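You operate a simulated robot arm through the tools that you are given. There is no shell and no other tool. Be economical: measure what you need, move in short steps, check, and stop when the job is done.

Carry out the task below with a simulated robot arm. There is one attempt and no reset: what you move stays moved.

JOB
Measure the black cradle's middle stud in the length gauge and lay it in the slot for its length.
Fine: the slide goes back.

It is judged by the outcome, as a careful person would: the job done as asked, and still so three seconds after it is handed in. It fails if anything else is knocked over, pushed out of place, dropped, spilled or broken.

ROBOT AND FRAMES
A 7-joint arm with a two-finger parallel gripper, fixed in place. Base frame: the origin is at the foot of the arm, x ahead of it, y to its left, z up; the work surface is at about z = 0. Readings come in mm, degrees, newtons and seconds.
With the tool pointing down near the work surface it reaches from about 240 to 620 mm from the base axis. Its first joint turns from -66.0 to 66.0 degrees. Payload 2.6 kg.
The tool frame sits at the grasp point between the pads (the TCP): z along the fingers, y along the line on which they close. The tips reach 30 mm beyond it. The gripper opens to 94 mm. The fingers are 28 mm wide and 10 mm thick; the gripper's body (50 by 96 mm) begins 55 mm behind the TCP.
Orientation is that of the tool frame in the base frame, as a unit quaternion [w, x, y, z]. With the fingers straight down and closing along the base's y, the tool's x points along the base's -x, its y along +y and its z along -z.

CONTROLS
- The arm moves only by the tool play_rows. Its argument "motion" is a list of rows, each an object of numbers (a shift or turn left out is 0, a gripper value left out holds the last): "tx", "ty", "tz": the shift along the base's x, y, z in cm; "ax", "ay", "az": the turn, a rotation vector about the base's x, y, z in degrees. In form: [{"tx": .., "ty": .., "tz": .., "ax": .., "ay": .., "az": ..}, ...]. A call has 1 to 10 rows; each row is the pose to reach, as a shift and turn from the pose commanded when the call began. "jaw" is the closure, from 0 (fully open) to 1 (shut), set as the call begins (left out, the last holds). Rows are played at 5 a second. More than 50 mm and 8.6 degrees between two rows, or a gripper value outside its range, and nothing of the call is played. A pose out of reach is approached as far as the arm can. The call stops where the force on the tool passes 70 N (or 10 N more than at its start, if that is more) or the arm is blocked; 0.2 s more then pass. The fingers move at their own pace (about 72 mm/s each) and stop on an object; they squeeze with about 31 N. The grip force told is the motor's: it shows also when the fingers shut on nothing. Time passes only in rows, and 0.2 s behind the last, so rows that repeat a pose let the fingers close. The reply holds the time, the measured pose of the TCP, the force on the tool along the base axes, the opening and the grip force, in the units named above and with some noise, with the torque about the TCP (base axes, N m) and any sound that the robot's microphone picked up, and new pictures: "pictures" is both (left out), scene, wrist or none.
- Cameras (640 x 400 px; columns grow to the right, rows downward): "scene" is fixed at [34.9, 440.4, 550.8]; the picture's right is [-0.74, -0.67, 0.00], its down [-0.39, 0.43, -0.81] and it looks along [0.54, -0.60, -0.58] (base axes); focal length 373 px, centre (320, 200). "wrist" rides on the gripper at [76, 14, -102] in the tool frame; the picture's right is [-0.18, 0.98, 0.00], its down [-0.75, -0.14, -0.64] and it looks along [-0.63, -0.12, 0.77] (tool axes); focal length 243 px, centre (320, 200). There is no depth. A picture from a camera that has moved, and an enlarged one, comes with that camera's place and axes in the base frame and with its lens. The place of the scene camera against the robot may be out by one fixed shift of up to 18 mm in any direction.
- zoom(camera, box): a new picture of the part [left, top, right, bottom] of that camera's present view, enlarged. The clock stands still meanwhile.
- close_job(): hands the job in; it is judged then, once.

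Go step by step. Nothing tells you positions but the pictures and the camera data: compare them with the known pose of the tool, close in by small moves and look again before you grip or let go. The budget is 120 turns and 200 pictures, counting those below and the enlarged ones. Unless the task says otherwise, let go and move clear before handing in, and close with one line.

The tools are called after "Request:" as a command line: name --argument value ..., lists and objects as JSON in quotes. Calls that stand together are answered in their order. play_rows: Moves the arm, as the interface text tells. Its arguments: {"type":"object","properties":{"motion":{"type":"array","items":{"type":"object","properties":{"tx":{"type":"number"},"ty":{"type":"number"},"tz":{"type":"number"},"ax":{"type":"number"},"ay":{"type":"number"},"az":{"type":"number"}}}},"jaw":{"type":"number"},"pictures":{"type":"string","enum":["both","scene","wrist","none"]}},"required":["motion"]} The other tools are called the same way: zoom (camera, box) takes an enlarged picture of a part of a camera's view; close_job () hands the job in.

At the start:

```text
clock: 0.0
tool_pos: [328.1, -289.5, 260.9]
tcp_rot: [0.0, 0.0, 1.0, 0.0]
wrist_force: [-0.3, 0.1, -0.1]
ft_torque: [-0.01, -0.02, 0.0]
finger_gap: 93.9
grasp_force: 0.0
```

scene: 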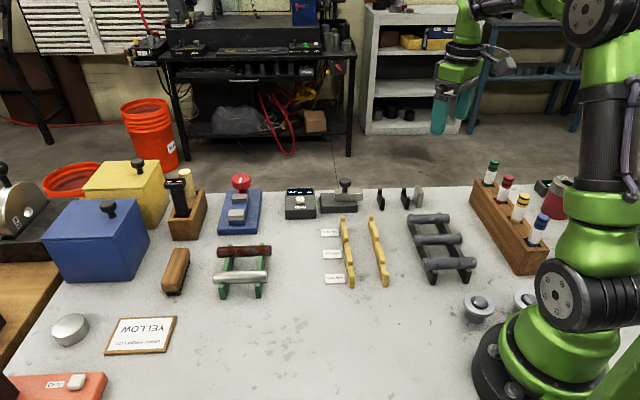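
wrist: 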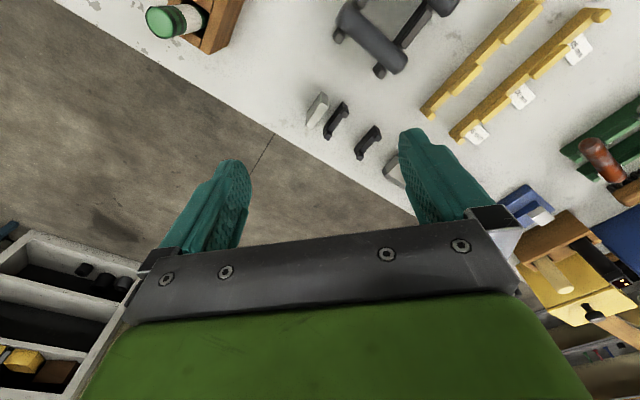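

I see a black cradle with studs, yellow slotted rack with labels, and a gauge with a slide near the back. I'll zoom in to read them.

Request:
zoom --camera "scene" --box '[270, 160, 490, 300]'

Request:
zoom --camera "scene" --box '[270, 165, 430, 225]'

Request:
zoom --camera "scene" --box '[310, 210, 400, 295]'

Request:
zoom --camera "wrist" --box '[290, 0, 610, 200]'

```text
2.86 times, centred on (380, 230) of scene
camera zoom: at [34.9, 440.4, 550.8], right [-0.74, -0.67, 0.0], down [-0.39, 0.43, -0.81], along [0.54, -0.6, -0.58], focal length 1066 px, centre (149, 114)
```

zoom: 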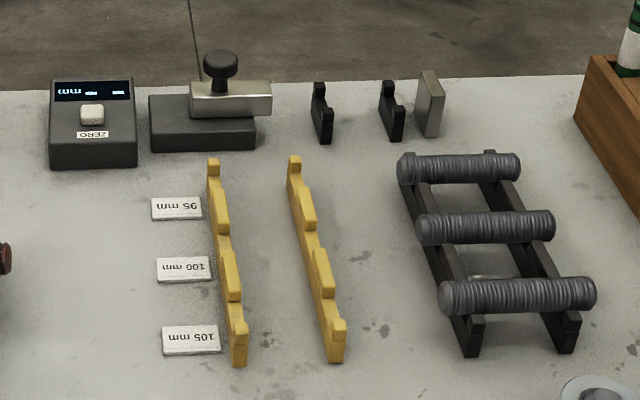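

```text
4.00 times, centred on (350, 195) of scene
camera zoom: at [34.9, 440.4, 550.8], right [-0.74, -0.67, 0.0], down [-0.39, 0.43, -0.81], along [0.54, -0.6, -0.58], focal length 1492 px, centre (200, 220)
```

zoom: 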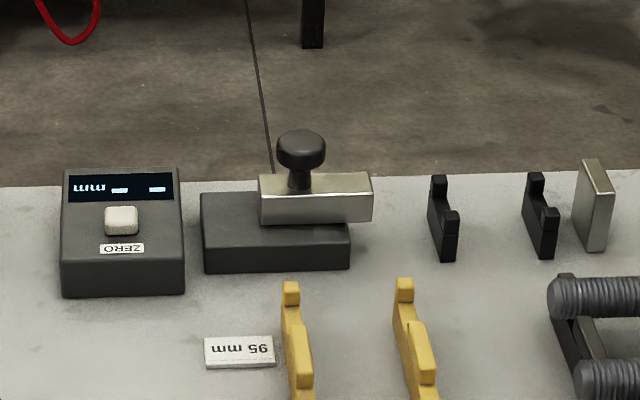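

```text
4.71 times, centred on (355, 252) of scene
camera zoom: at [34.9, 440.4, 550.8], right [-0.74, -0.67, 0.0], down [-0.39, 0.43, -0.81], along [0.54, -0.6, -0.58], focal length 1755 px, centre (155, -47)
```

zoom: 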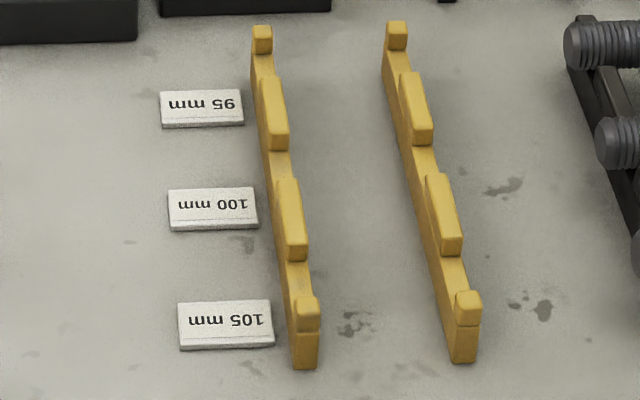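

```text
2.00 times, centred on (450, 100) of wrist
camera zoom: at [251.5, -274.4, 363.8], right [0.18, 0.98, 0.0], down [0.75, -0.14, 0.64], along [0.63, -0.12, -0.77], focal length 485 px, centre (60, 400)
```

zoom: 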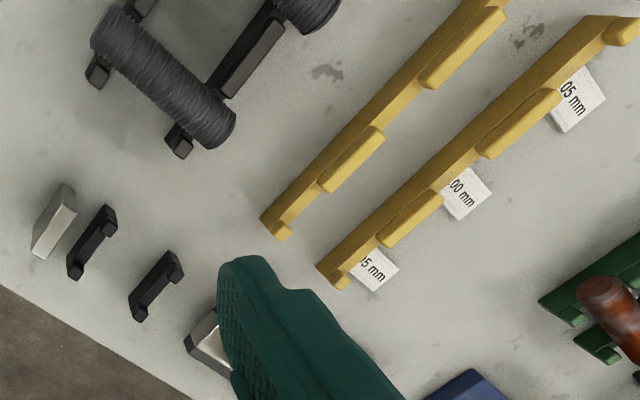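

Gauge: silver anvil, two black V rests, slide on a base with a knob, and a readout showing "-- mm". The parts are laid at about 42° in the base frame, so I turn the tool to match and look from above.

Request:
play_rows --motion '[{"tx": -1, "ty": 1, "tz": 1, "az": 7}, {"tx": -2, "ty": 2, "tz": 2, "az": 14}, {"tx": -3, "ty": 3, "tz": 3, "az": 21}, {"tx": -4, "ty": 4, "tz": 4, "az": 28}, {"tx": -5, "ty": 4.5, "tz": 4, "az": 35}, {"tx": -6, "ty": 5, "tz": 4, "az": 42}, {"tx": -6, "ty": 5, "tz": 4, "az": 42}]' --pictures "wrist"

```text
clock: 1.6
tool_pos: [268.4, -238.8, 299.9]
tcp_rot: [0.0, -0.359, 0.933, 0.0]
wrist_force: [0.0, 0.3, -0.4]
ft_torque: [-0.03, 0.03, 0.03]
finger_gap: 94.0
grasp_force: 0.1
camera wrist: at [201.4, -278.9, 403.5], right [-0.52, 0.85, 0.0], down [0.65, 0.4, 0.64], along [0.55, 0.34, -0.77], focal length 243 px, centre (320, 200)
```

wrist: 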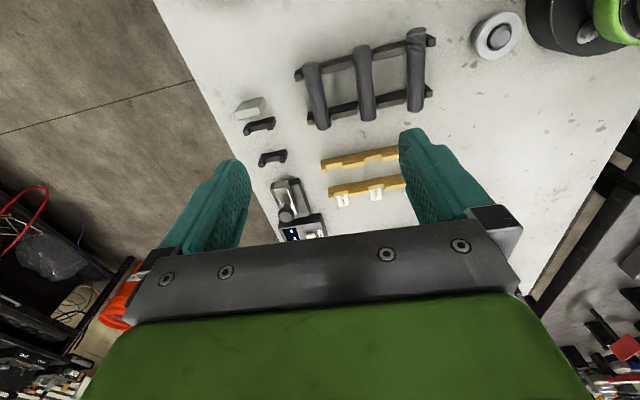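

The wrist view shows everything aligned. I enlarge it to measure.

Request:
zoom --camera "wrist" --box '[220, 10, 460, 160]'

Request:
zoom --camera "wrist" --box '[220, 90, 412, 250]'

```text
2.67 times, centred on (340, 85) of wrist
camera zoom: at [201.4, -278.9, 403.5], right [-0.52, 0.85, 0.0], down [0.65, 0.4, 0.64], along [0.55, 0.34, -0.77], focal length 647 px, centre (267, 507)
```

zoom: 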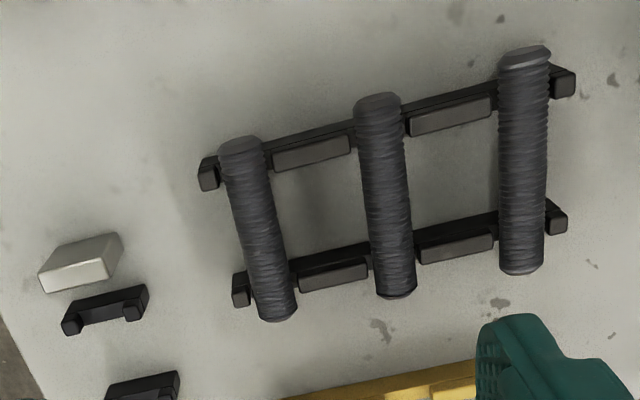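

```text
2.50 times, centred on (316, 170) of wrist
camera zoom: at [201.4, -278.9, 403.5], right [-0.52, 0.85, 0.0], down [0.65, 0.4, 0.64], along [0.55, 0.34, -0.77], focal length 606 px, centre (330, 275)
```

zoom: 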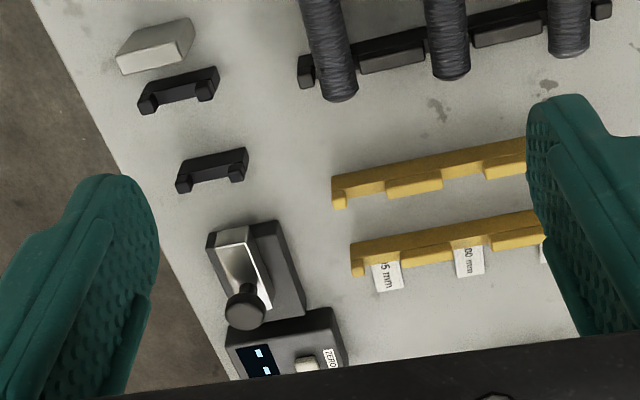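

Middle stud centre is about (253, -170), axis near 44–45°. I go above it with jaws part closed so they clear the neighbours.

Request:
play_rows --motion '[{"tx": -0.5, "ty": 2, "tz": -3, "az": 1}, {"tx": -1, "ty": 4, "tz": -6, "az": 2}, {"tx": -1.5, "ty": 6.9, "tz": -9, "az": 2.5}, {"tx": -1.5, "ty": 6.9, "tz": -13, "az": 2.5}, {"tx": -1.5, "ty": 6.9, "tz": -13, "az": 2.5}]' --jaw 0.45

```text
clock: 2.8
tool_pos: [251.7, -167.6, 169.4]
tcp_rot: [0.001, -0.379, 0.925, 0.0]
wrist_force: [-0.3, -0.4, 0.3]
ft_torque: [0.01, -0.02, -0.03]
finger_gap: 51.8
grasp_force: 0.3
camera wrist: at [187.3, -211.5, 272.6], right [-0.56, 0.83, 0.0], down [0.64, 0.43, 0.64], along [0.53, 0.36, -0.77], focal length 243 px, centre (320, 200)
```

scene: 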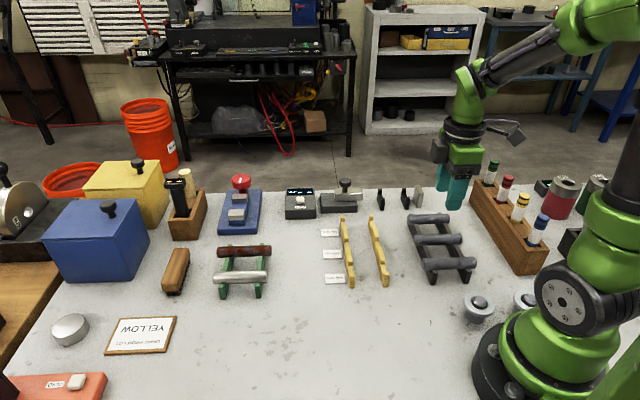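
wrist: 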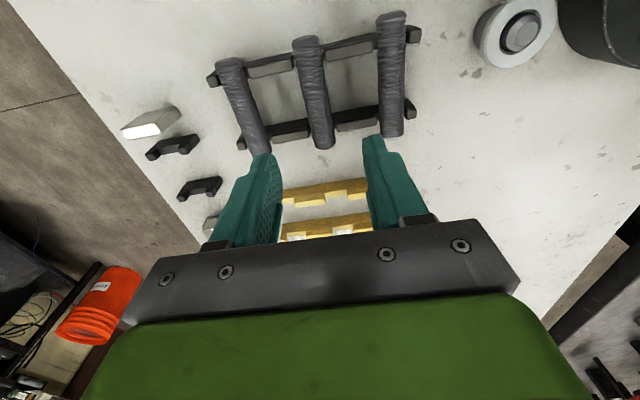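

Request:
zoom --camera "wrist" --box '[200, 0, 440, 150]'

```text
2.67 times, centred on (320, 75) of wrist
camera zoom: at [187.3, -211.5, 272.6], right [-0.56, 0.83, 0.0], down [0.64, 0.43, 0.64], along [0.53, 0.36, -0.77], focal length 647 px, centre (320, 533)
```

zoom: 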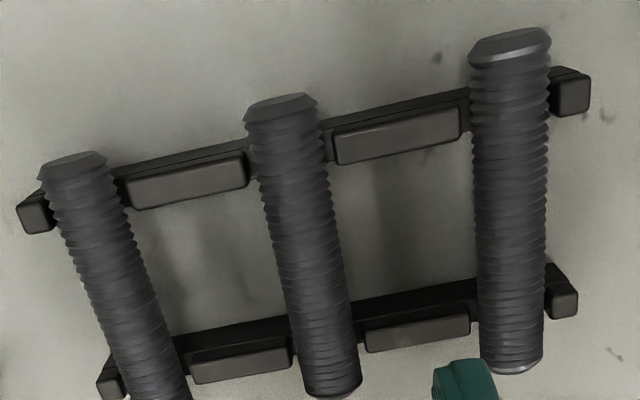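

Request:
play_rows --motion '[{"tx": -0.2, "ty": -0.3, "tz": -3}, {"tx": -0.2, "ty": -0.3, "tz": -6}, {"tx": -0.2, "ty": -0.3, "tz": -8.5}, {"tx": -0.2, "ty": -0.3, "tz": -8.5}, {"tx": -0.2, "ty": -0.3, "tz": -8.5}]'

```text
clock: 4.0
tool_pos: [249.3, -172.3, 86.3]
tcp_rot: [0.001, -0.379, 0.926, 0.0]
wrist_force: [-0.1, -0.2, -0.6]
ft_torque: [-0.02, 0.0, -0.01]
finger_gap: 51.9
grasp_force: 0.0
camera wrist: at [185.1, -214.7, 189.6], right [-0.56, 0.83, 0.0], down [0.64, 0.43, 0.64], along [0.53, 0.36, -0.77], focal length 243 px, centre (320, 200)
```

scene: 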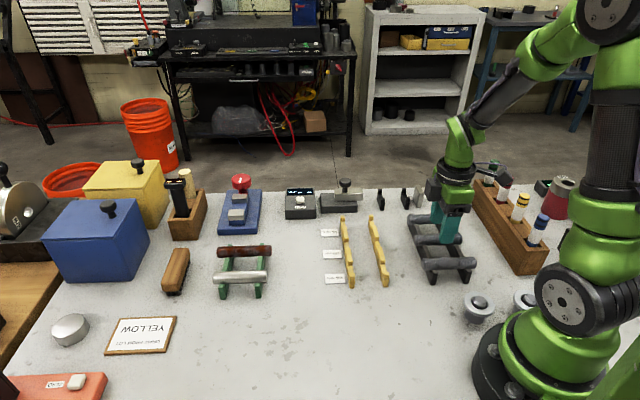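
wrist: 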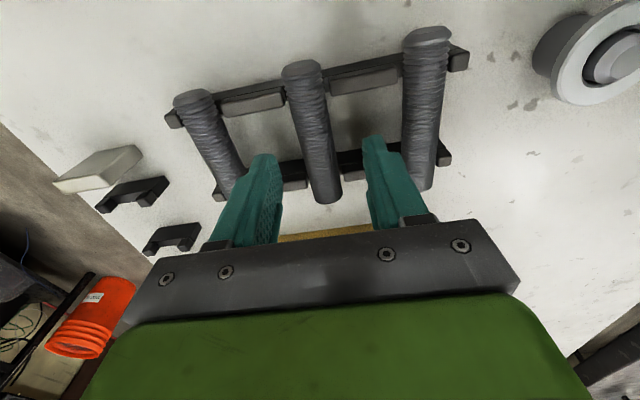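

Fingers straddle the middle stud. Descending to stud height, then closing.

Request:
play_rows --motion '[{"tz": -2}, {"tz": -4}, {"tz": -4.8}, {"tz": -4.8}]'

Request:
play_rows --motion '[{"tz": 0}, {"tz": 0}, {"tz": 0}]' --jaw 1

```text
clock: 5.0
tool_pos: [251.7, -172.1, 37.3]
tcp_rot: [0.0, -0.379, 0.926, 0.0]
wrist_force: [-1.1, -0.1, -0.3]
ft_torque: [-0.02, 0.04, -0.01]
finger_gap: 51.8
grasp_force: 0.0
camera wrist: at [186.5, -215.4, 140.9], right [-0.56, 0.83, 0.0], down [0.64, 0.43, 0.64], along [0.53, 0.36, -0.77], focal length 243 px, centre (320, 200)
```

scene: 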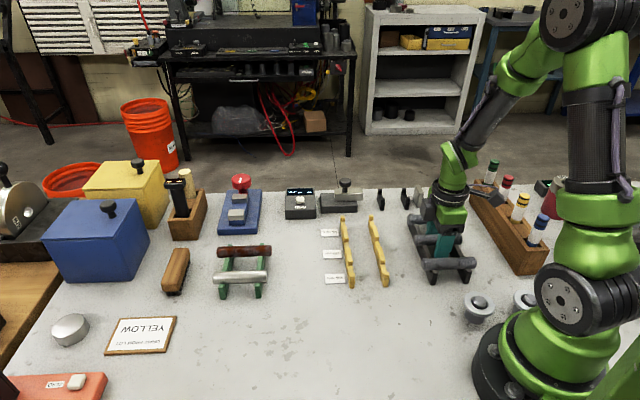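
wrist: 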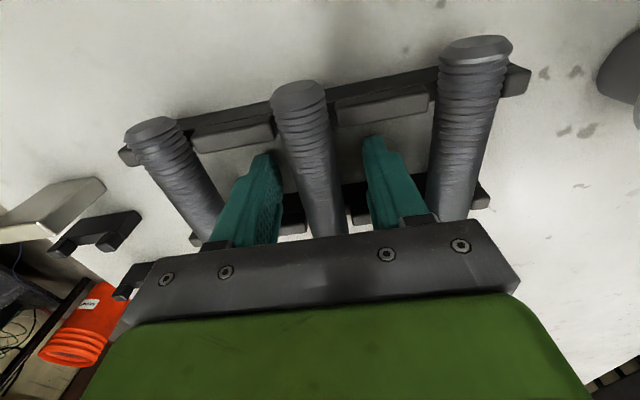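

```text
clock: 5.8
tool_pos: [250.1, -172.6, 37.2]
tcp_rot: [0.001, -0.378, 0.926, 0.0]
wrist_force: [0.9, -0.5, -0.7]
ft_torque: [0.04, -0.04, -0.03]
finger_gap: 27.5
grasp_force: 30.5
camera wrist: at [186.5, -215.4, 141.1], right [-0.56, 0.83, 0.0], down [0.64, 0.43, 0.64], along [0.53, 0.36, -0.77], focal length 243 px, centre (320, 200)
```

scene: 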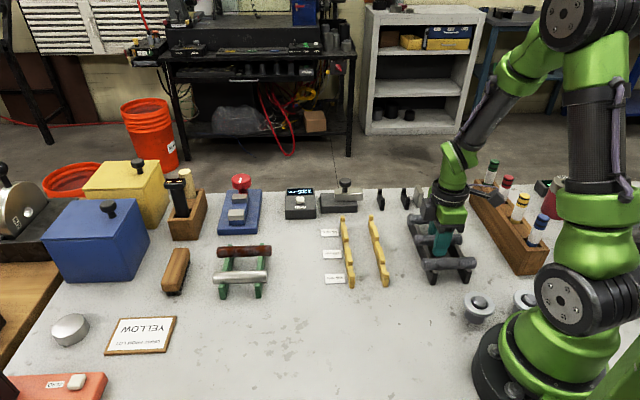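
wrist: 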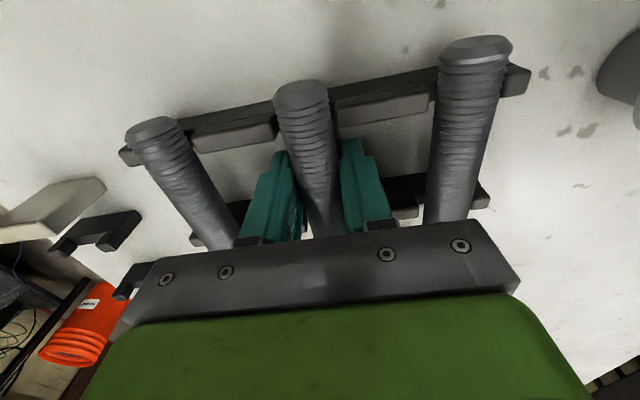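

Gripped (27.5 mm wide). Lifting, and checking the readout.

Request:
play_rows --motion '[{"tz": 2}, {"tz": 5}, {"tz": 8}, {"tz": 11}, {"tz": 11}]'

Request:
zoom --camera "scene" --box '[270, 165, 430, 225]'

```text
clock: 7.0
tool_pos: [250.5, -172.2, 149.3]
tcp_rot: [0.0, -0.379, 0.926, 0.0]
wrist_force: [-0.6, -1.0, -3.0]
ft_torque: [0.04, 0.0, 0.01]
finger_gap: 27.2
grasp_force: 30.9
camera wrist: at [186.1, -215.5, 251.9], right [-0.56, 0.83, 0.0], down [0.64, 0.43, 0.64], along [0.53, 0.36, -0.77], focal length 243 px, centre (320, 200)
```

scene: 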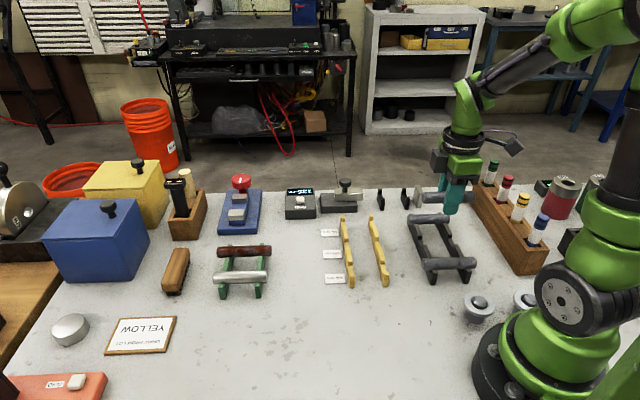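
wrist: 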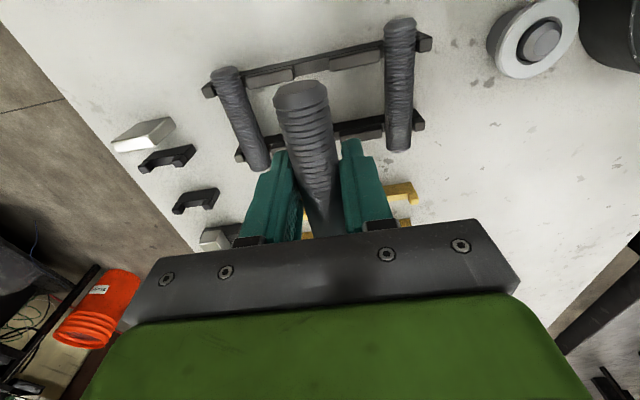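

```text
4.00 times, centred on (350, 195) of scene
camera zoom: at [34.9, 440.4, 550.8], right [-0.74, -0.67, 0.0], down [-0.39, 0.43, -0.81], along [0.54, -0.6, -0.58], focal length 1492 px, centre (200, 220)
```

zoom: 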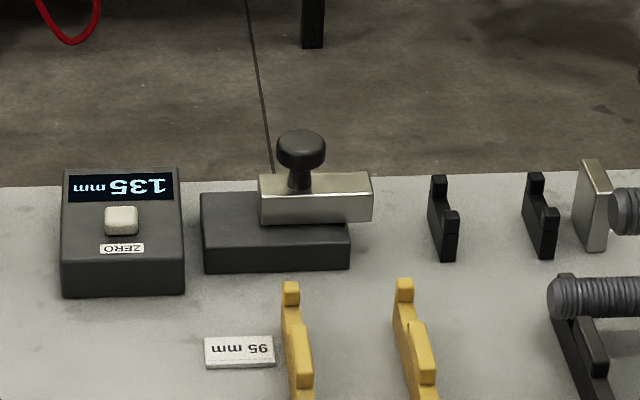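

The readout now shows 135 mm with the slide parked. I carry the stud toward the gauge, stopping short for a measuring view.

Request:
play_rows --motion '[{"tx": 2.5, "ty": -2.7, "tz": 1}, {"tx": 5, "ty": -5.4, "tz": 2}, {"tx": 7.5, "ty": -8, "tz": 2}, {"tx": 10, "ty": -10.6, "tz": 2}, {"tx": 11.6, "ty": -12.5, "tz": 2}, {"tx": 11.6, "ty": -12.5, "tz": 2}, {"tx": 11.6, "ty": -12.5, "tz": 2}]' --pictures "both"

Request:
zoom --camera "wrist" --box '[200, 0, 440, 150]'

```text
clock: 8.6
tool_pos: [368.4, -300.5, 167.6]
tcp_rot: [0.001, -0.378, 0.926, -0.001]
wrist_force: [0.5, 0.7, -2.7]
ft_torque: [0.01, -0.03, 0.02]
finger_gap: 27.6
grasp_force: 31.0
camera wrist: at [302.8, -343.3, 270.8], right [-0.56, 0.83, 0.0], down [0.64, 0.43, 0.64], along [0.53, 0.36, -0.77], focal length 243 px, centre (320, 200)
```

scene: 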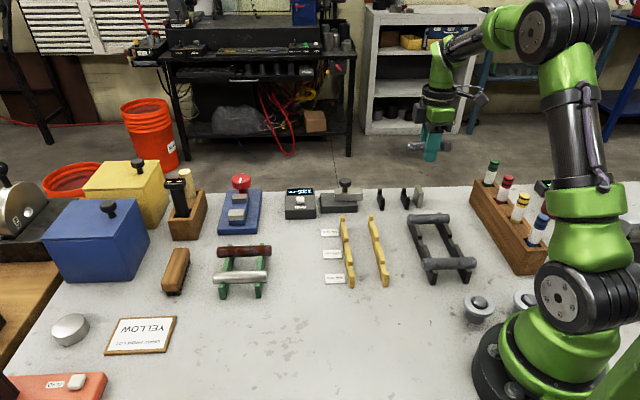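
wrist: 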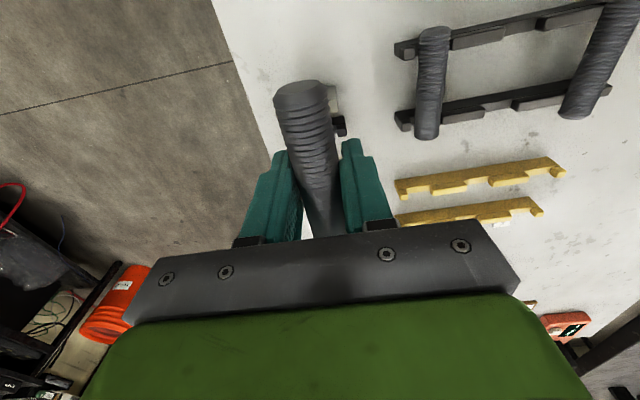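

```text
2.67 times, centred on (320, 75) of wrist
camera zoom: at [302.8, -343.3, 270.8], right [-0.56, 0.83, 0.0], down [0.64, 0.43, 0.64], along [0.53, 0.36, -0.77], focal length 647 px, centre (320, 533)
```

zoom: 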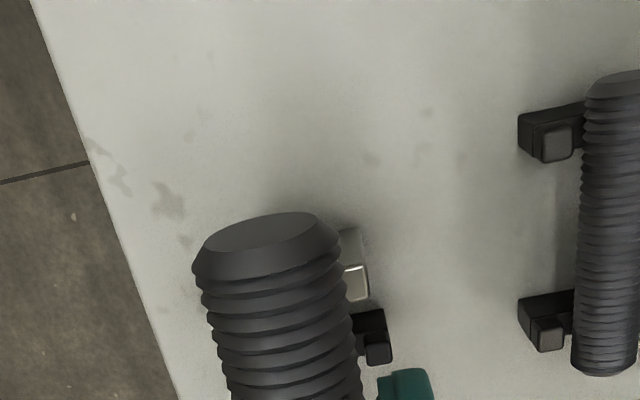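

The stud hides the gauge from here; I shift sideways for a clear view of it.

Request:
play_rows --motion '[{"tx": -1.5, "ty": 3}, {"tx": -3, "ty": 6}, {"tx": -4.4, "ty": 8.8}, {"tx": -4.4, "ty": 8.8}, {"tx": -4.4, "ty": 8.8}]' --pictures "wrist"

Request:
zoom --camera "wrist" --box '[80, 50, 304, 190]'

```text
clock: 9.8
tool_pos: [322.1, -210.7, 168.6]
tcp_rot: [0.001, -0.379, 0.925, 0.0]
wrist_force: [0.4, 0.6, -3.0]
ft_torque: [-0.02, 0.04, -0.01]
finger_gap: 27.3
grasp_force: 30.7
camera wrist: at [258.9, -253.9, 271.3], right [-0.56, 0.83, 0.0], down [0.64, 0.43, 0.64], along [0.53, 0.36, -0.77], focal length 243 px, centre (320, 200)
```

wrist: 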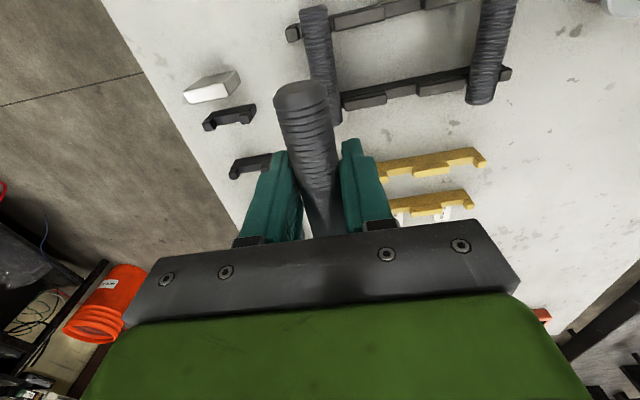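

```text
2.86 times, centred on (192, 120) of wrist
camera zoom: at [258.9, -253.9, 271.3], right [-0.56, 0.83, 0.0], down [0.64, 0.43, 0.64], along [0.53, 0.36, -0.77], focal length 693 px, centre (686, 429)
```

zoom: 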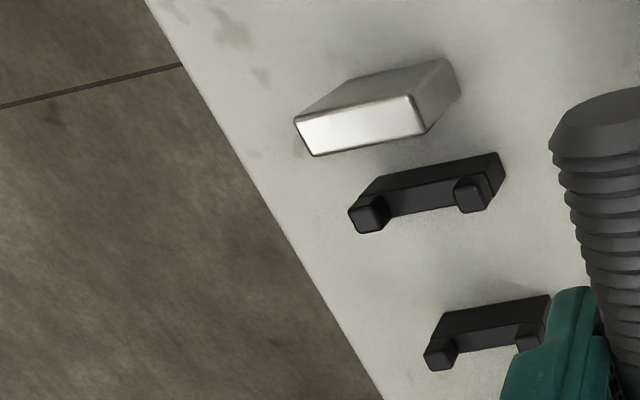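

V rests centre on (408, -256) at 45°, anvil face about 55 mm behind the centre. I carry the stud over the rests and lower partway.

Request:
play_rows --motion '[{"tx": 2.9, "ty": -1.5}, {"tx": 5.8, "ty": -3}, {"tx": 8.5, "ty": -4.55, "az": 0.5}, {"tx": 8.5, "ty": -4.55, "az": 0.5, "tz": -4}, {"tx": 8.5, "ty": -4.55, "az": 0.5, "tz": -8.5}, {"tx": 8.5, "ty": -4.55, "az": 0.5, "tz": -9.7}, {"tx": 8.5, "ty": -4.55, "az": 0.5, "tz": -9.7}]'

Request:
zoom --camera "scene" --box '[270, 150, 430, 230]'

Request:
zoom --camera "wrist" --box '[200, 50, 440, 200]'

```text
clock: 11.4
tool_pos: [408.7, -256.2, 69.7]
tcp_rot: [0.0, -0.383, 0.924, 0.0]
wrist_force: [0.3, -0.8, -3.7]
ft_torque: [-0.01, -0.02, 0.01]
finger_gap: 27.3
grasp_force: 30.9
camera wrist: at [344.1, -300.1, 173.1], right [-0.56, 0.83, 0.0], down [0.63, 0.43, 0.64], along [0.53, 0.36, -0.77], focal length 243 px, centre (320, 200)
```

scene: 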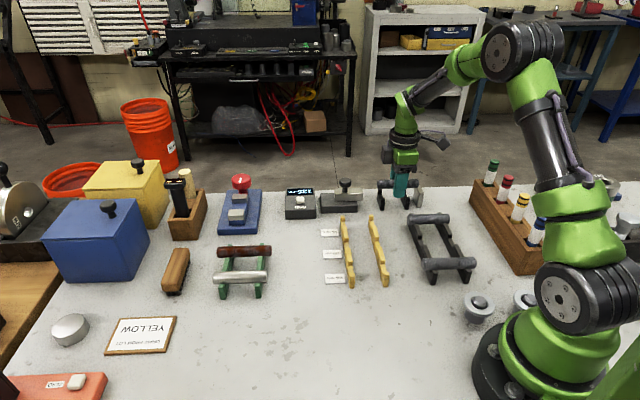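
wrist: 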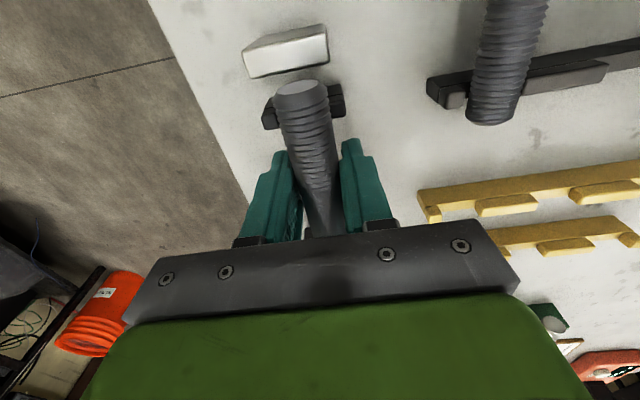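

```text
4.00 times, centred on (350, 190) of scene
camera zoom: at [34.9, 440.4, 550.8], right [-0.74, -0.67, 0.0], down [-0.39, 0.43, -0.81], along [0.54, -0.6, -0.58], focal length 1492 px, centre (200, 240)
```

zoom: 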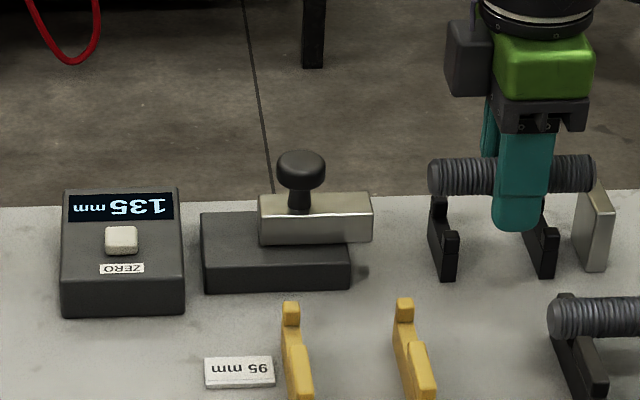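

```text
2.67 times, centred on (320, 125) of wrist
camera zoom: at [344.1, -300.1, 173.1], right [-0.56, 0.83, 0.0], down [0.63, 0.43, 0.64], along [0.53, 0.36, -0.77], focal length 647 px, centre (320, 400)
```

zoom: 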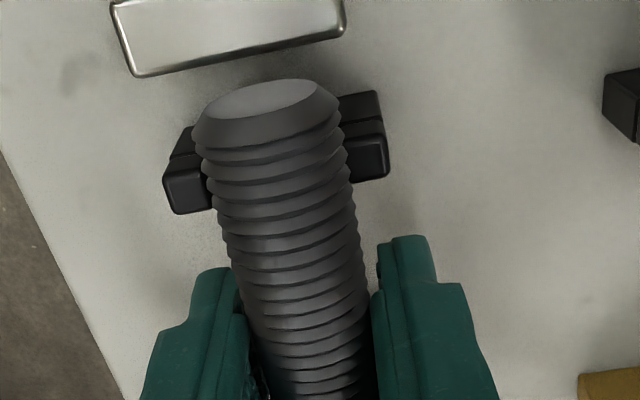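

The alignment looks slightly off across the rests, so I check the rests' shape closely before lowering.

Request:
zoom --camera "scene" --box '[370, 180, 434, 220]'

Request:
zoom --camera "wrist" --box '[236, 30, 364, 110]'

```text
10.00 times, centred on (402, 200) of scene
camera zoom: at [34.9, 440.4, 550.8], right [-0.74, -0.67, 0.0], down [-0.39, 0.43, -0.81], along [0.54, -0.6, -0.58], focal length 3730 px, centre (-500, 200)
```

zoom: 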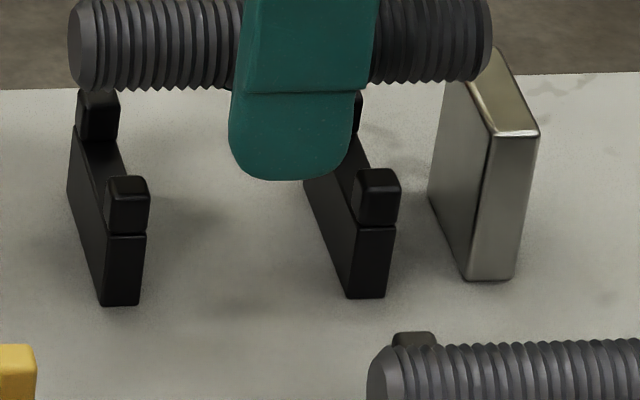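

```text
5.00 times, centred on (300, 70) of wrist
camera zoom: at [344.1, -300.1, 173.1], right [-0.56, 0.83, 0.0], down [0.63, 0.43, 0.64], along [0.53, 0.36, -0.77], focal length 1213 px, centre (420, 850)
```

zoom: 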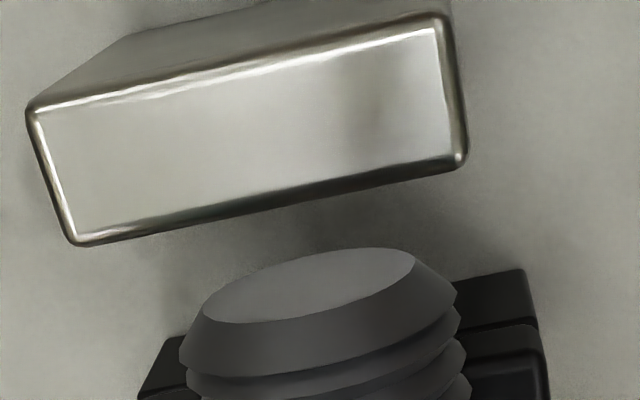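

The rests are U-shaped with about 32 mm gaps, and I'm ~5 mm off sideways. Correcting, also moving 4 mm away from the anvil, and checking a bit lower.

Request:
play_rows --motion '[{"tx": 0.61, "ty": -0.07}, {"tx": 0.61, "ty": -0.07, "tz": -1.2}, {"tx": 0.61, "ty": -0.07, "tz": -1.2}]' --pictures "none"

Request:
zoom --camera "wrist" --box '[220, 30, 412, 150]'

Request:
zoom --camera "scene" --box '[370, 180, 434, 220]'

```text
clock: 12.2
tool_pos: [413.4, -257.7, 58.1]
tcp_rot: [0.0, -0.384, 0.923, 0.001]
wrist_force: [-0.5, -0.2, -3.1]
ft_torque: [0.02, -0.02, -0.04]
finger_gap: 27.5
grasp_force: 30.9
```

```text
3.33 times, centred on (316, 90) of wrist
camera zoom: at [350.4, -300.3, 161.6], right [-0.57, 0.82, 0.0], down [0.63, 0.43, 0.64], along [0.53, 0.36, -0.77], focal length 809 px, centre (333, 567)
```

zoom: 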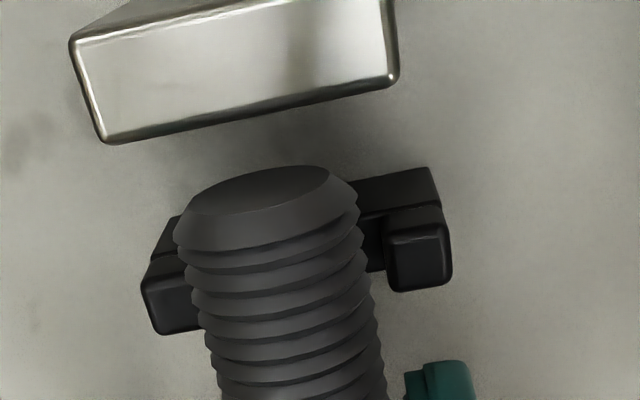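

```text
10.00 times, centred on (402, 200) of scene
camera zoom: at [34.9, 440.4, 550.8], right [-0.74, -0.67, 0.0], down [-0.39, 0.43, -0.81], along [0.54, -0.6, -0.58], focal length 3730 px, centre (-500, 200)
```

zoom: 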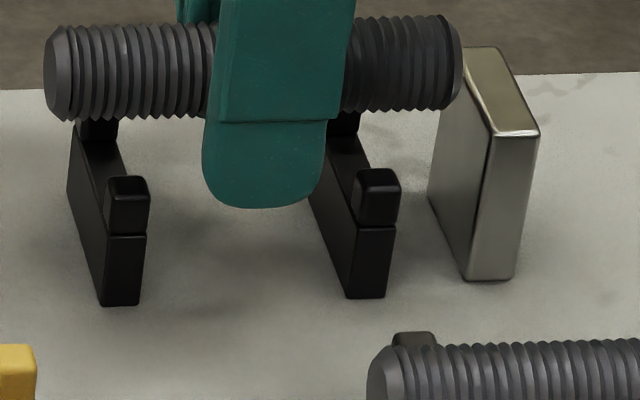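

Well aligned now (under 1 mm off). Lowering gently.

Request:
play_rows --motion '[{"tx": 0.05, "ty": -0.05, "tz": -1}, {"tx": 0.05, "ty": -0.05, "tz": -1.7}, {"tx": 0.05, "ty": -0.05, "tz": -1.7}]' --pictures "none"

Request:
zoom --camera "wrist" --box '[220, 30, 412, 150]'

Request:
zoom --camera "scene" --box '[370, 180, 434, 220]'

```text
clock: 13.0
tool_pos: [414.4, -257.9, 41.7]
tcp_rot: [0.0, -0.383, 0.924, 0.0]
wrist_force: [-0.1, 0.8, -2.6]
ft_torque: [0.0, -0.04, 0.03]
finger_gap: 27.4
grasp_force: 30.9
```

```text
3.33 times, centred on (316, 90) of wrist
camera zoom: at [349.9, -301.4, 145.1], right [-0.56, 0.83, 0.0], down [0.63, 0.43, 0.64], along [0.53, 0.36, -0.77], focal length 809 px, centre (333, 567)
```

zoom: 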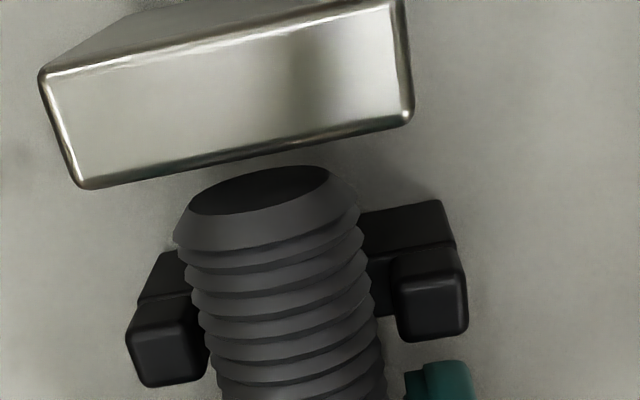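

```text
10.00 times, centred on (402, 200) of scene
camera zoom: at [34.9, 440.4, 550.8], right [-0.74, -0.67, 0.0], down [-0.39, 0.43, -0.81], along [0.54, -0.6, -0.58], focal length 3730 px, centre (-500, 200)
```

zoom: 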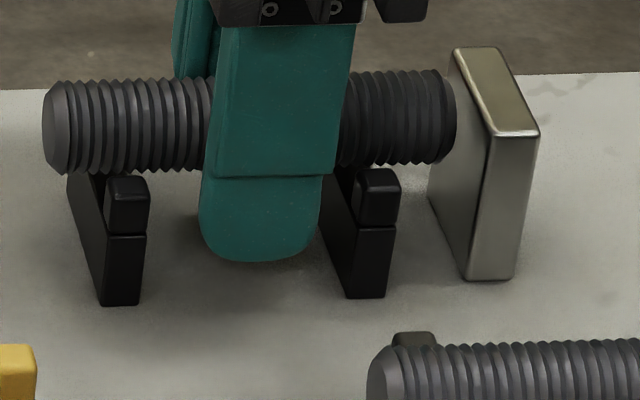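

Request:
play_rows --motion '[{"tz": -0.2}, {"tz": -0.4}, {"tz": -0.4}]' --pictures "none"

Request:
zoom --camera "scene" --box '[370, 180, 434, 220]'

```text
clock: 13.8
tool_pos: [413.3, -258.1, 37.2]
tcp_rot: [0.0, -0.383, 0.924, 0.0]
wrist_force: [-1.0, 0.8, -2.2]
ft_torque: [0.06, -0.05, 0.02]
finger_gap: 27.6
grasp_force: 31.1
```

```text
10.00 times, centred on (402, 200) of scene
camera zoom: at [34.9, 440.4, 550.8], right [-0.74, -0.67, 0.0], down [-0.39, 0.43, -0.81], along [0.54, -0.6, -0.58], focal length 3730 px, centre (-500, 200)
```

zoom: 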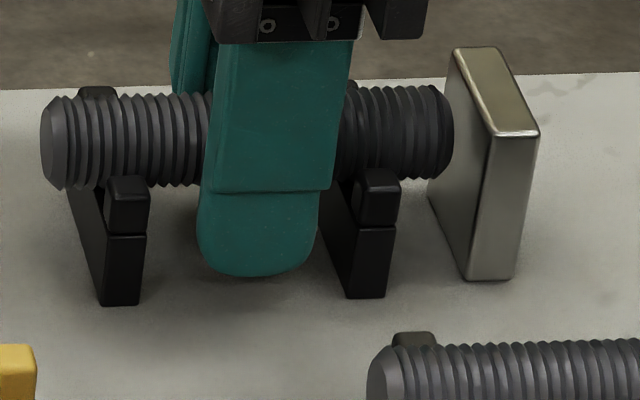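

Request:
play_rows --motion '[{"tz": -0.1}, {"tz": -0.2}, {"tz": -0.2}]' --pictures "none"

```text
clock: 14.6
tool_pos: [413.9, -257.7, 37.2]
tcp_rot: [0.001, -0.382, 0.924, -0.002]
wrist_force: [-8.0, 1.2, 20.5]
ft_torque: [0.03, 0.02, 0.04]
finger_gap: 27.3
grasp_force: 31.0
```

Contact: the stud is seated. Ease up and release.

Request:
play_rows --motion '[{"tz": 0.17}, {"tz": 0.17}]' --pictures "none"

Request:
play_rows --motion '[{"tz": 0}, {"tz": 0}, {"tz": 0}]' --jaw 0.45 --pictures "none"

Request:
play_rows --motion '[{"tz": 3}, {"tz": 7}, {"tz": 11}, {"tx": -2, "ty": 2, "tz": 14}, {"tx": -5, "ty": 5, "tz": 15}, {"tx": -5, "ty": 5, "tz": 15}]'

Request:
zoom --camera "scene" --box '[278, 165, 438, 225]'

```text
clock: 15.2
tool_pos: [413.9, -256.5, 36.8]
tcp_rot: [0.0, -0.383, 0.924, -0.001]
wrist_force: [-1.6, -4.3, 10.3]
ft_torque: [0.11, -0.2, -0.09]
finger_gap: 27.3
grasp_force: 30.5
```

```text
clock: 16.0
tool_pos: [414.2, -255.7, 36.8]
tcp_rot: [0.0, -0.383, 0.924, 0.001]
wrist_force: [0.1, 0.6, 0.1]
ft_torque: [0.02, -0.01, 0.03]
finger_gap: 51.7
grasp_force: 0.0
```

```text
clock: 17.4
tool_pos: [363.8, -205.1, 186.3]
tcp_rot: [0.0, -0.382, 0.924, 0.001]
wrist_force: [-0.3, 0.1, -0.5]
ft_torque: [0.01, -0.03, -0.01]
finger_gap: 51.9
grasp_force: 0.1
camera wrist: at [300.8, -248.7, 290.6], right [-0.57, 0.82, 0.0], down [0.63, 0.43, 0.64], along [0.53, 0.36, -0.77], focal length 243 px, centre (320, 200)
```

scene: 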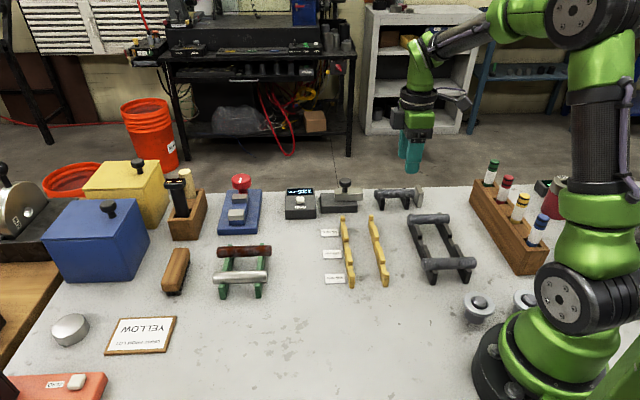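
wrist: 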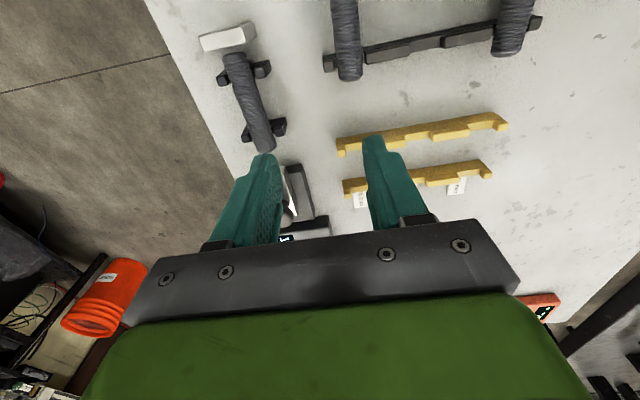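

```text
4.00 times, centred on (358, 195) of scene
camera zoom: at [34.9, 440.4, 550.8], right [-0.74, -0.67, 0.0], down [-0.39, 0.43, -0.81], along [0.54, -0.6, -0.58], focal length 1492 px, centre (168, 220)
```

zoom: 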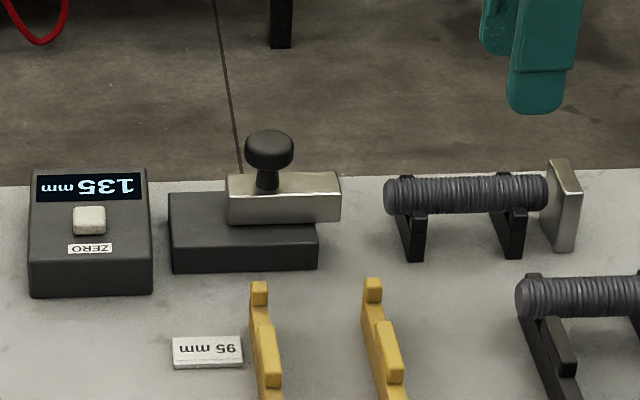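

Stud seated; readout 135. Now I need the slide knob's position, so I move over for a clear wrist view of it.

Request:
play_rows --motion '[{"tx": 2.2, "ty": 2.6}, {"tx": 4.4, "ty": 5.2}, {"tx": 6.6, "ty": 8}, {"tx": 6.6, "ty": 8}, {"tx": 6.6, "ty": 8}]' --pictures "wrist"

Request:
zoom --camera "wrist" --box '[120, 0, 360, 150]'

```text
clock: 18.6
tool_pos: [431.8, -125.4, 185.6]
tcp_rot: [0.0, -0.383, 0.924, 0.0]
wrist_force: [-0.6, -0.1, 0.7]
ft_torque: [0.0, 0.03, 0.0]
finger_gap: 51.7
grasp_force: 0.0
camera wrist: at [367.4, -169.2, 289.0], right [-0.57, 0.83, 0.0], down [0.63, 0.43, 0.64], along [0.53, 0.36, -0.77], focal length 243 px, centre (320, 200)
```

wrist: 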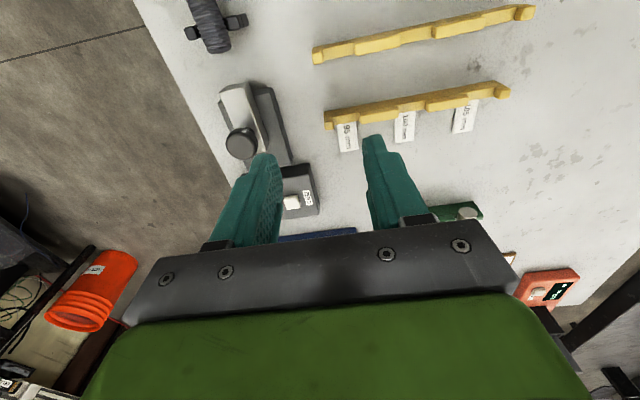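

```text
2.67 times, centred on (240, 75) of wrist
camera zoom: at [367.4, -169.2, 289.0], right [-0.57, 0.83, 0.0], down [0.63, 0.43, 0.64], along [0.53, 0.36, -0.77], focal length 647 px, centre (533, 533)
```

zoom: 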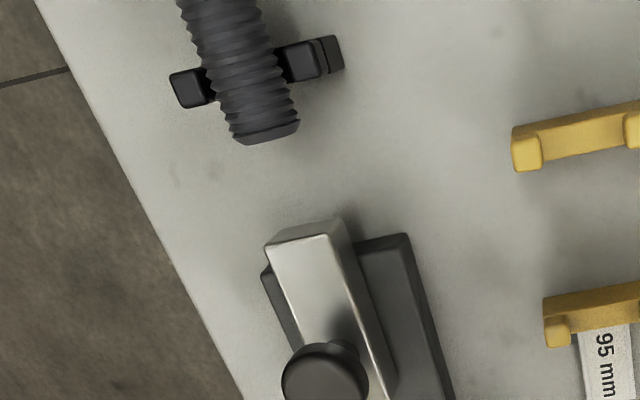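

Knob is at about (497, -171), head ~30 mm wide at z≈62–77. I go above it with jaws wider.

Request:
play_rows --motion '[{"tx": 2.2, "ty": -1.5}, {"tx": 4.4, "ty": -3}, {"tx": 6.6, "ty": -4.5}, {"tx": 6.6, "ty": -4.5, "tz": -4}, {"tx": 6.6, "ty": -4.5, "tz": -6.5}, {"tx": 6.6, "ty": -4.5, "tz": -6.5}]' --jaw 0.3

Request:
zoom --camera "scene" --box '[278, 135, 438, 225]'

Request:
zoom --camera "wrist" --box '[220, 60, 460, 240]'

```text
clock: 20.0
tool_pos: [496.0, -172.6, 120.8]
tcp_rot: [-0.001, -0.383, 0.924, 0.0]
wrist_force: [0.2, 0.2, 0.3]
ft_torque: [-0.01, -0.04, 0.07]
finger_gap: 65.8
grasp_force: 0.1
camera wrist: at [432.1, -216.6, 223.9], right [-0.56, 0.83, 0.0], down [0.63, 0.43, 0.64], along [0.53, 0.36, -0.77], focal length 243 px, centre (320, 200)
```

scene: 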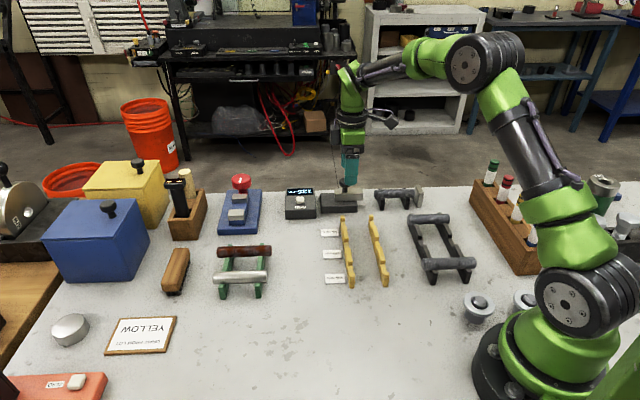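
wrist: 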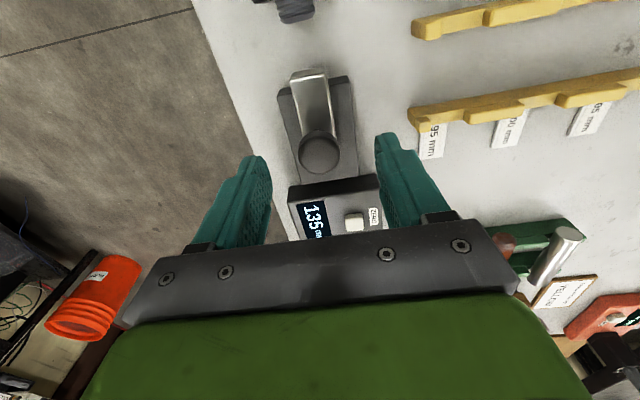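

```text
4.00 times, centred on (358, 180) of scene
camera zoom: at [34.9, 440.4, 550.8], right [-0.74, -0.67, 0.0], down [-0.39, 0.43, -0.81], along [0.54, -0.6, -0.58], focal length 1492 px, centre (168, 280)
```

zoom: 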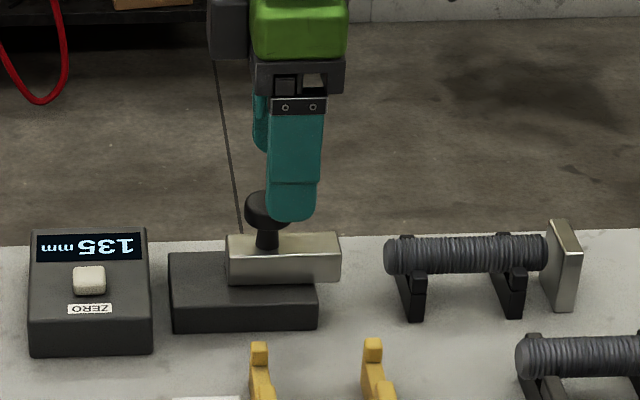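

```text
2.22 times, centred on (340, 150) of wrist
camera zoom: at [432.1, -216.6, 223.9], right [-0.56, 0.83, 0.0], down [0.63, 0.43, 0.64], along [0.53, 0.36, -0.77], focal length 539 px, centre (276, 311)
```

zoom: 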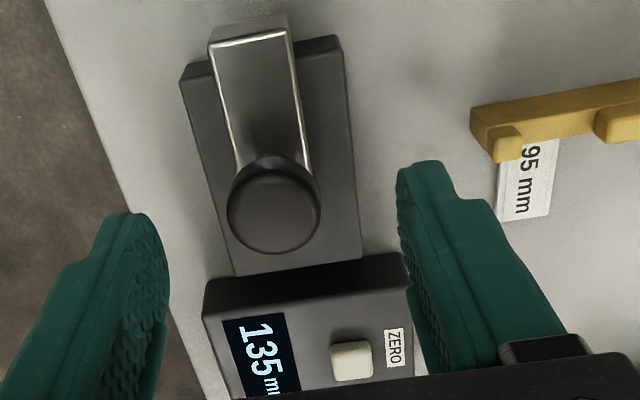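

Knob is ~7 mm further along than the TCP. Correct, descend around it.

Request:
play_rows --motion '[{"tx": 0.62, "ty": 0.3}, {"tx": 0.62, "ty": 0.3, "tz": -2}, {"tx": 0.62, "ty": 0.3, "tz": -3.7}, {"tx": 0.62, "ty": 0.3, "tz": -3.7}]' --pictures "none"

Request:
zoom --camera "scene" --box '[278, 135, 438, 225]'

Request:
zoom --camera "wrist" --box '[220, 60, 460, 240]'

```text
clock: 21.0
tool_pos: [501.6, -169.6, 83.3]
tcp_rot: [0.0, -0.382, 0.924, 0.0]
wrist_force: [0.1, 0.5, 1.1]
ft_torque: [0.01, 0.0, 0.03]
finger_gap: 65.8
grasp_force: 0.0
```

```text
4.00 times, centred on (358, 180) of scene
camera zoom: at [34.9, 440.4, 550.8], right [-0.74, -0.67, 0.0], down [-0.39, 0.43, -0.81], along [0.54, -0.6, -0.58], focal length 1492 px, centre (168, 280)
```

zoom: 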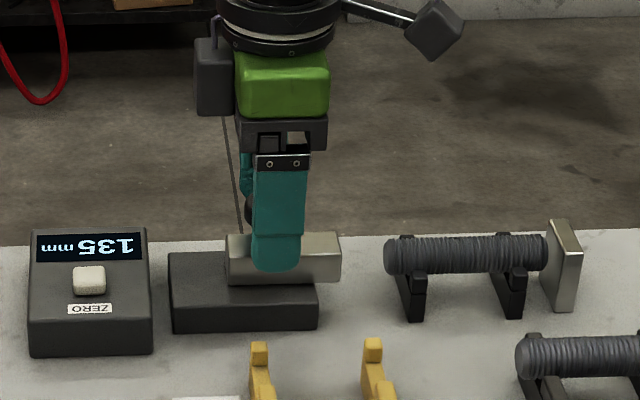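

```text
2.22 times, centred on (340, 150) of wrist
camera zoom: at [438.0, -212.8, 187.8], right [-0.57, 0.82, 0.0], down [0.63, 0.43, 0.64], along [0.53, 0.36, -0.77], focal length 539 px, centre (276, 311)
```

zoom: 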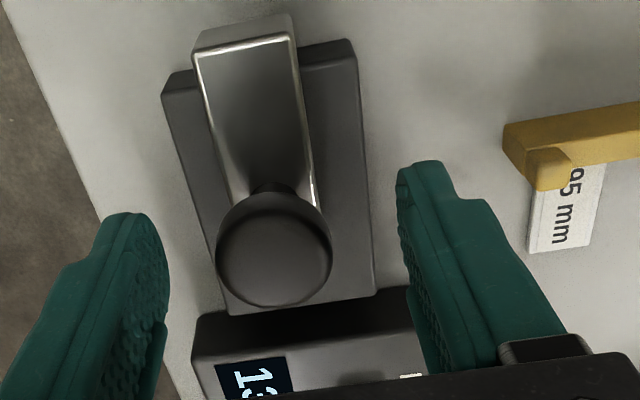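

Knob is centred. Closing on it.

Request:
play_rows --motion '[{"tx": 0.05, "ty": -0.05}, {"tx": 0.05, "ty": -0.05}, {"tx": 0.05, "ty": -0.05}, {"tx": 0.05, "ty": -0.05}]' --jaw 1 --pictures "none"

```text
clock: 22.0
tool_pos: [503.0, -169.7, 84.1]
tcp_rot: [-0.001, -0.382, 0.924, 0.001]
wrist_force: [-5.0, 3.1, 2.7]
ft_torque: [0.08, 0.06, -0.04]
finger_gap: 29.5
grasp_force: 44.9
```

Gripped on the knob. Sliding toward the stud, first 25 mm.

Request:
play_rows --motion '[{"tx": -0.35, "ty": -0.35}, {"tx": -0.7, "ty": -0.7}, {"tx": -1.05, "ty": -1.05}, {"tx": -1.4, "ty": -1.4}, {"tx": -1.77, "ty": -1.77}, {"tx": -1.77, "ty": -1.77}]' --pictures "none"

Request:
zoom --camera "scene" --box '[278, 135, 438, 225]'

```text
clock: 23.4
tool_pos: [484.0, -187.7, 84.5]
tcp_rot: [0.0, -0.383, 0.924, 0.0]
wrist_force: [0.7, 1.0, -10.8]
ft_torque: [0.49, -0.43, 0.04]
finger_gap: 29.3
grasp_force: 45.4
```

```text
4.00 times, centred on (358, 180) of scene
camera zoom: at [34.9, 440.4, 550.8], right [-0.74, -0.67, 0.0], down [-0.39, 0.43, -0.81], along [0.54, -0.6, -0.58], focal length 1492 px, centre (168, 280)
```

zoom: 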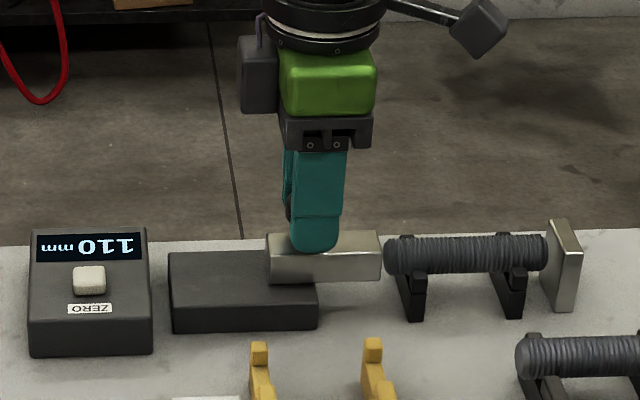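

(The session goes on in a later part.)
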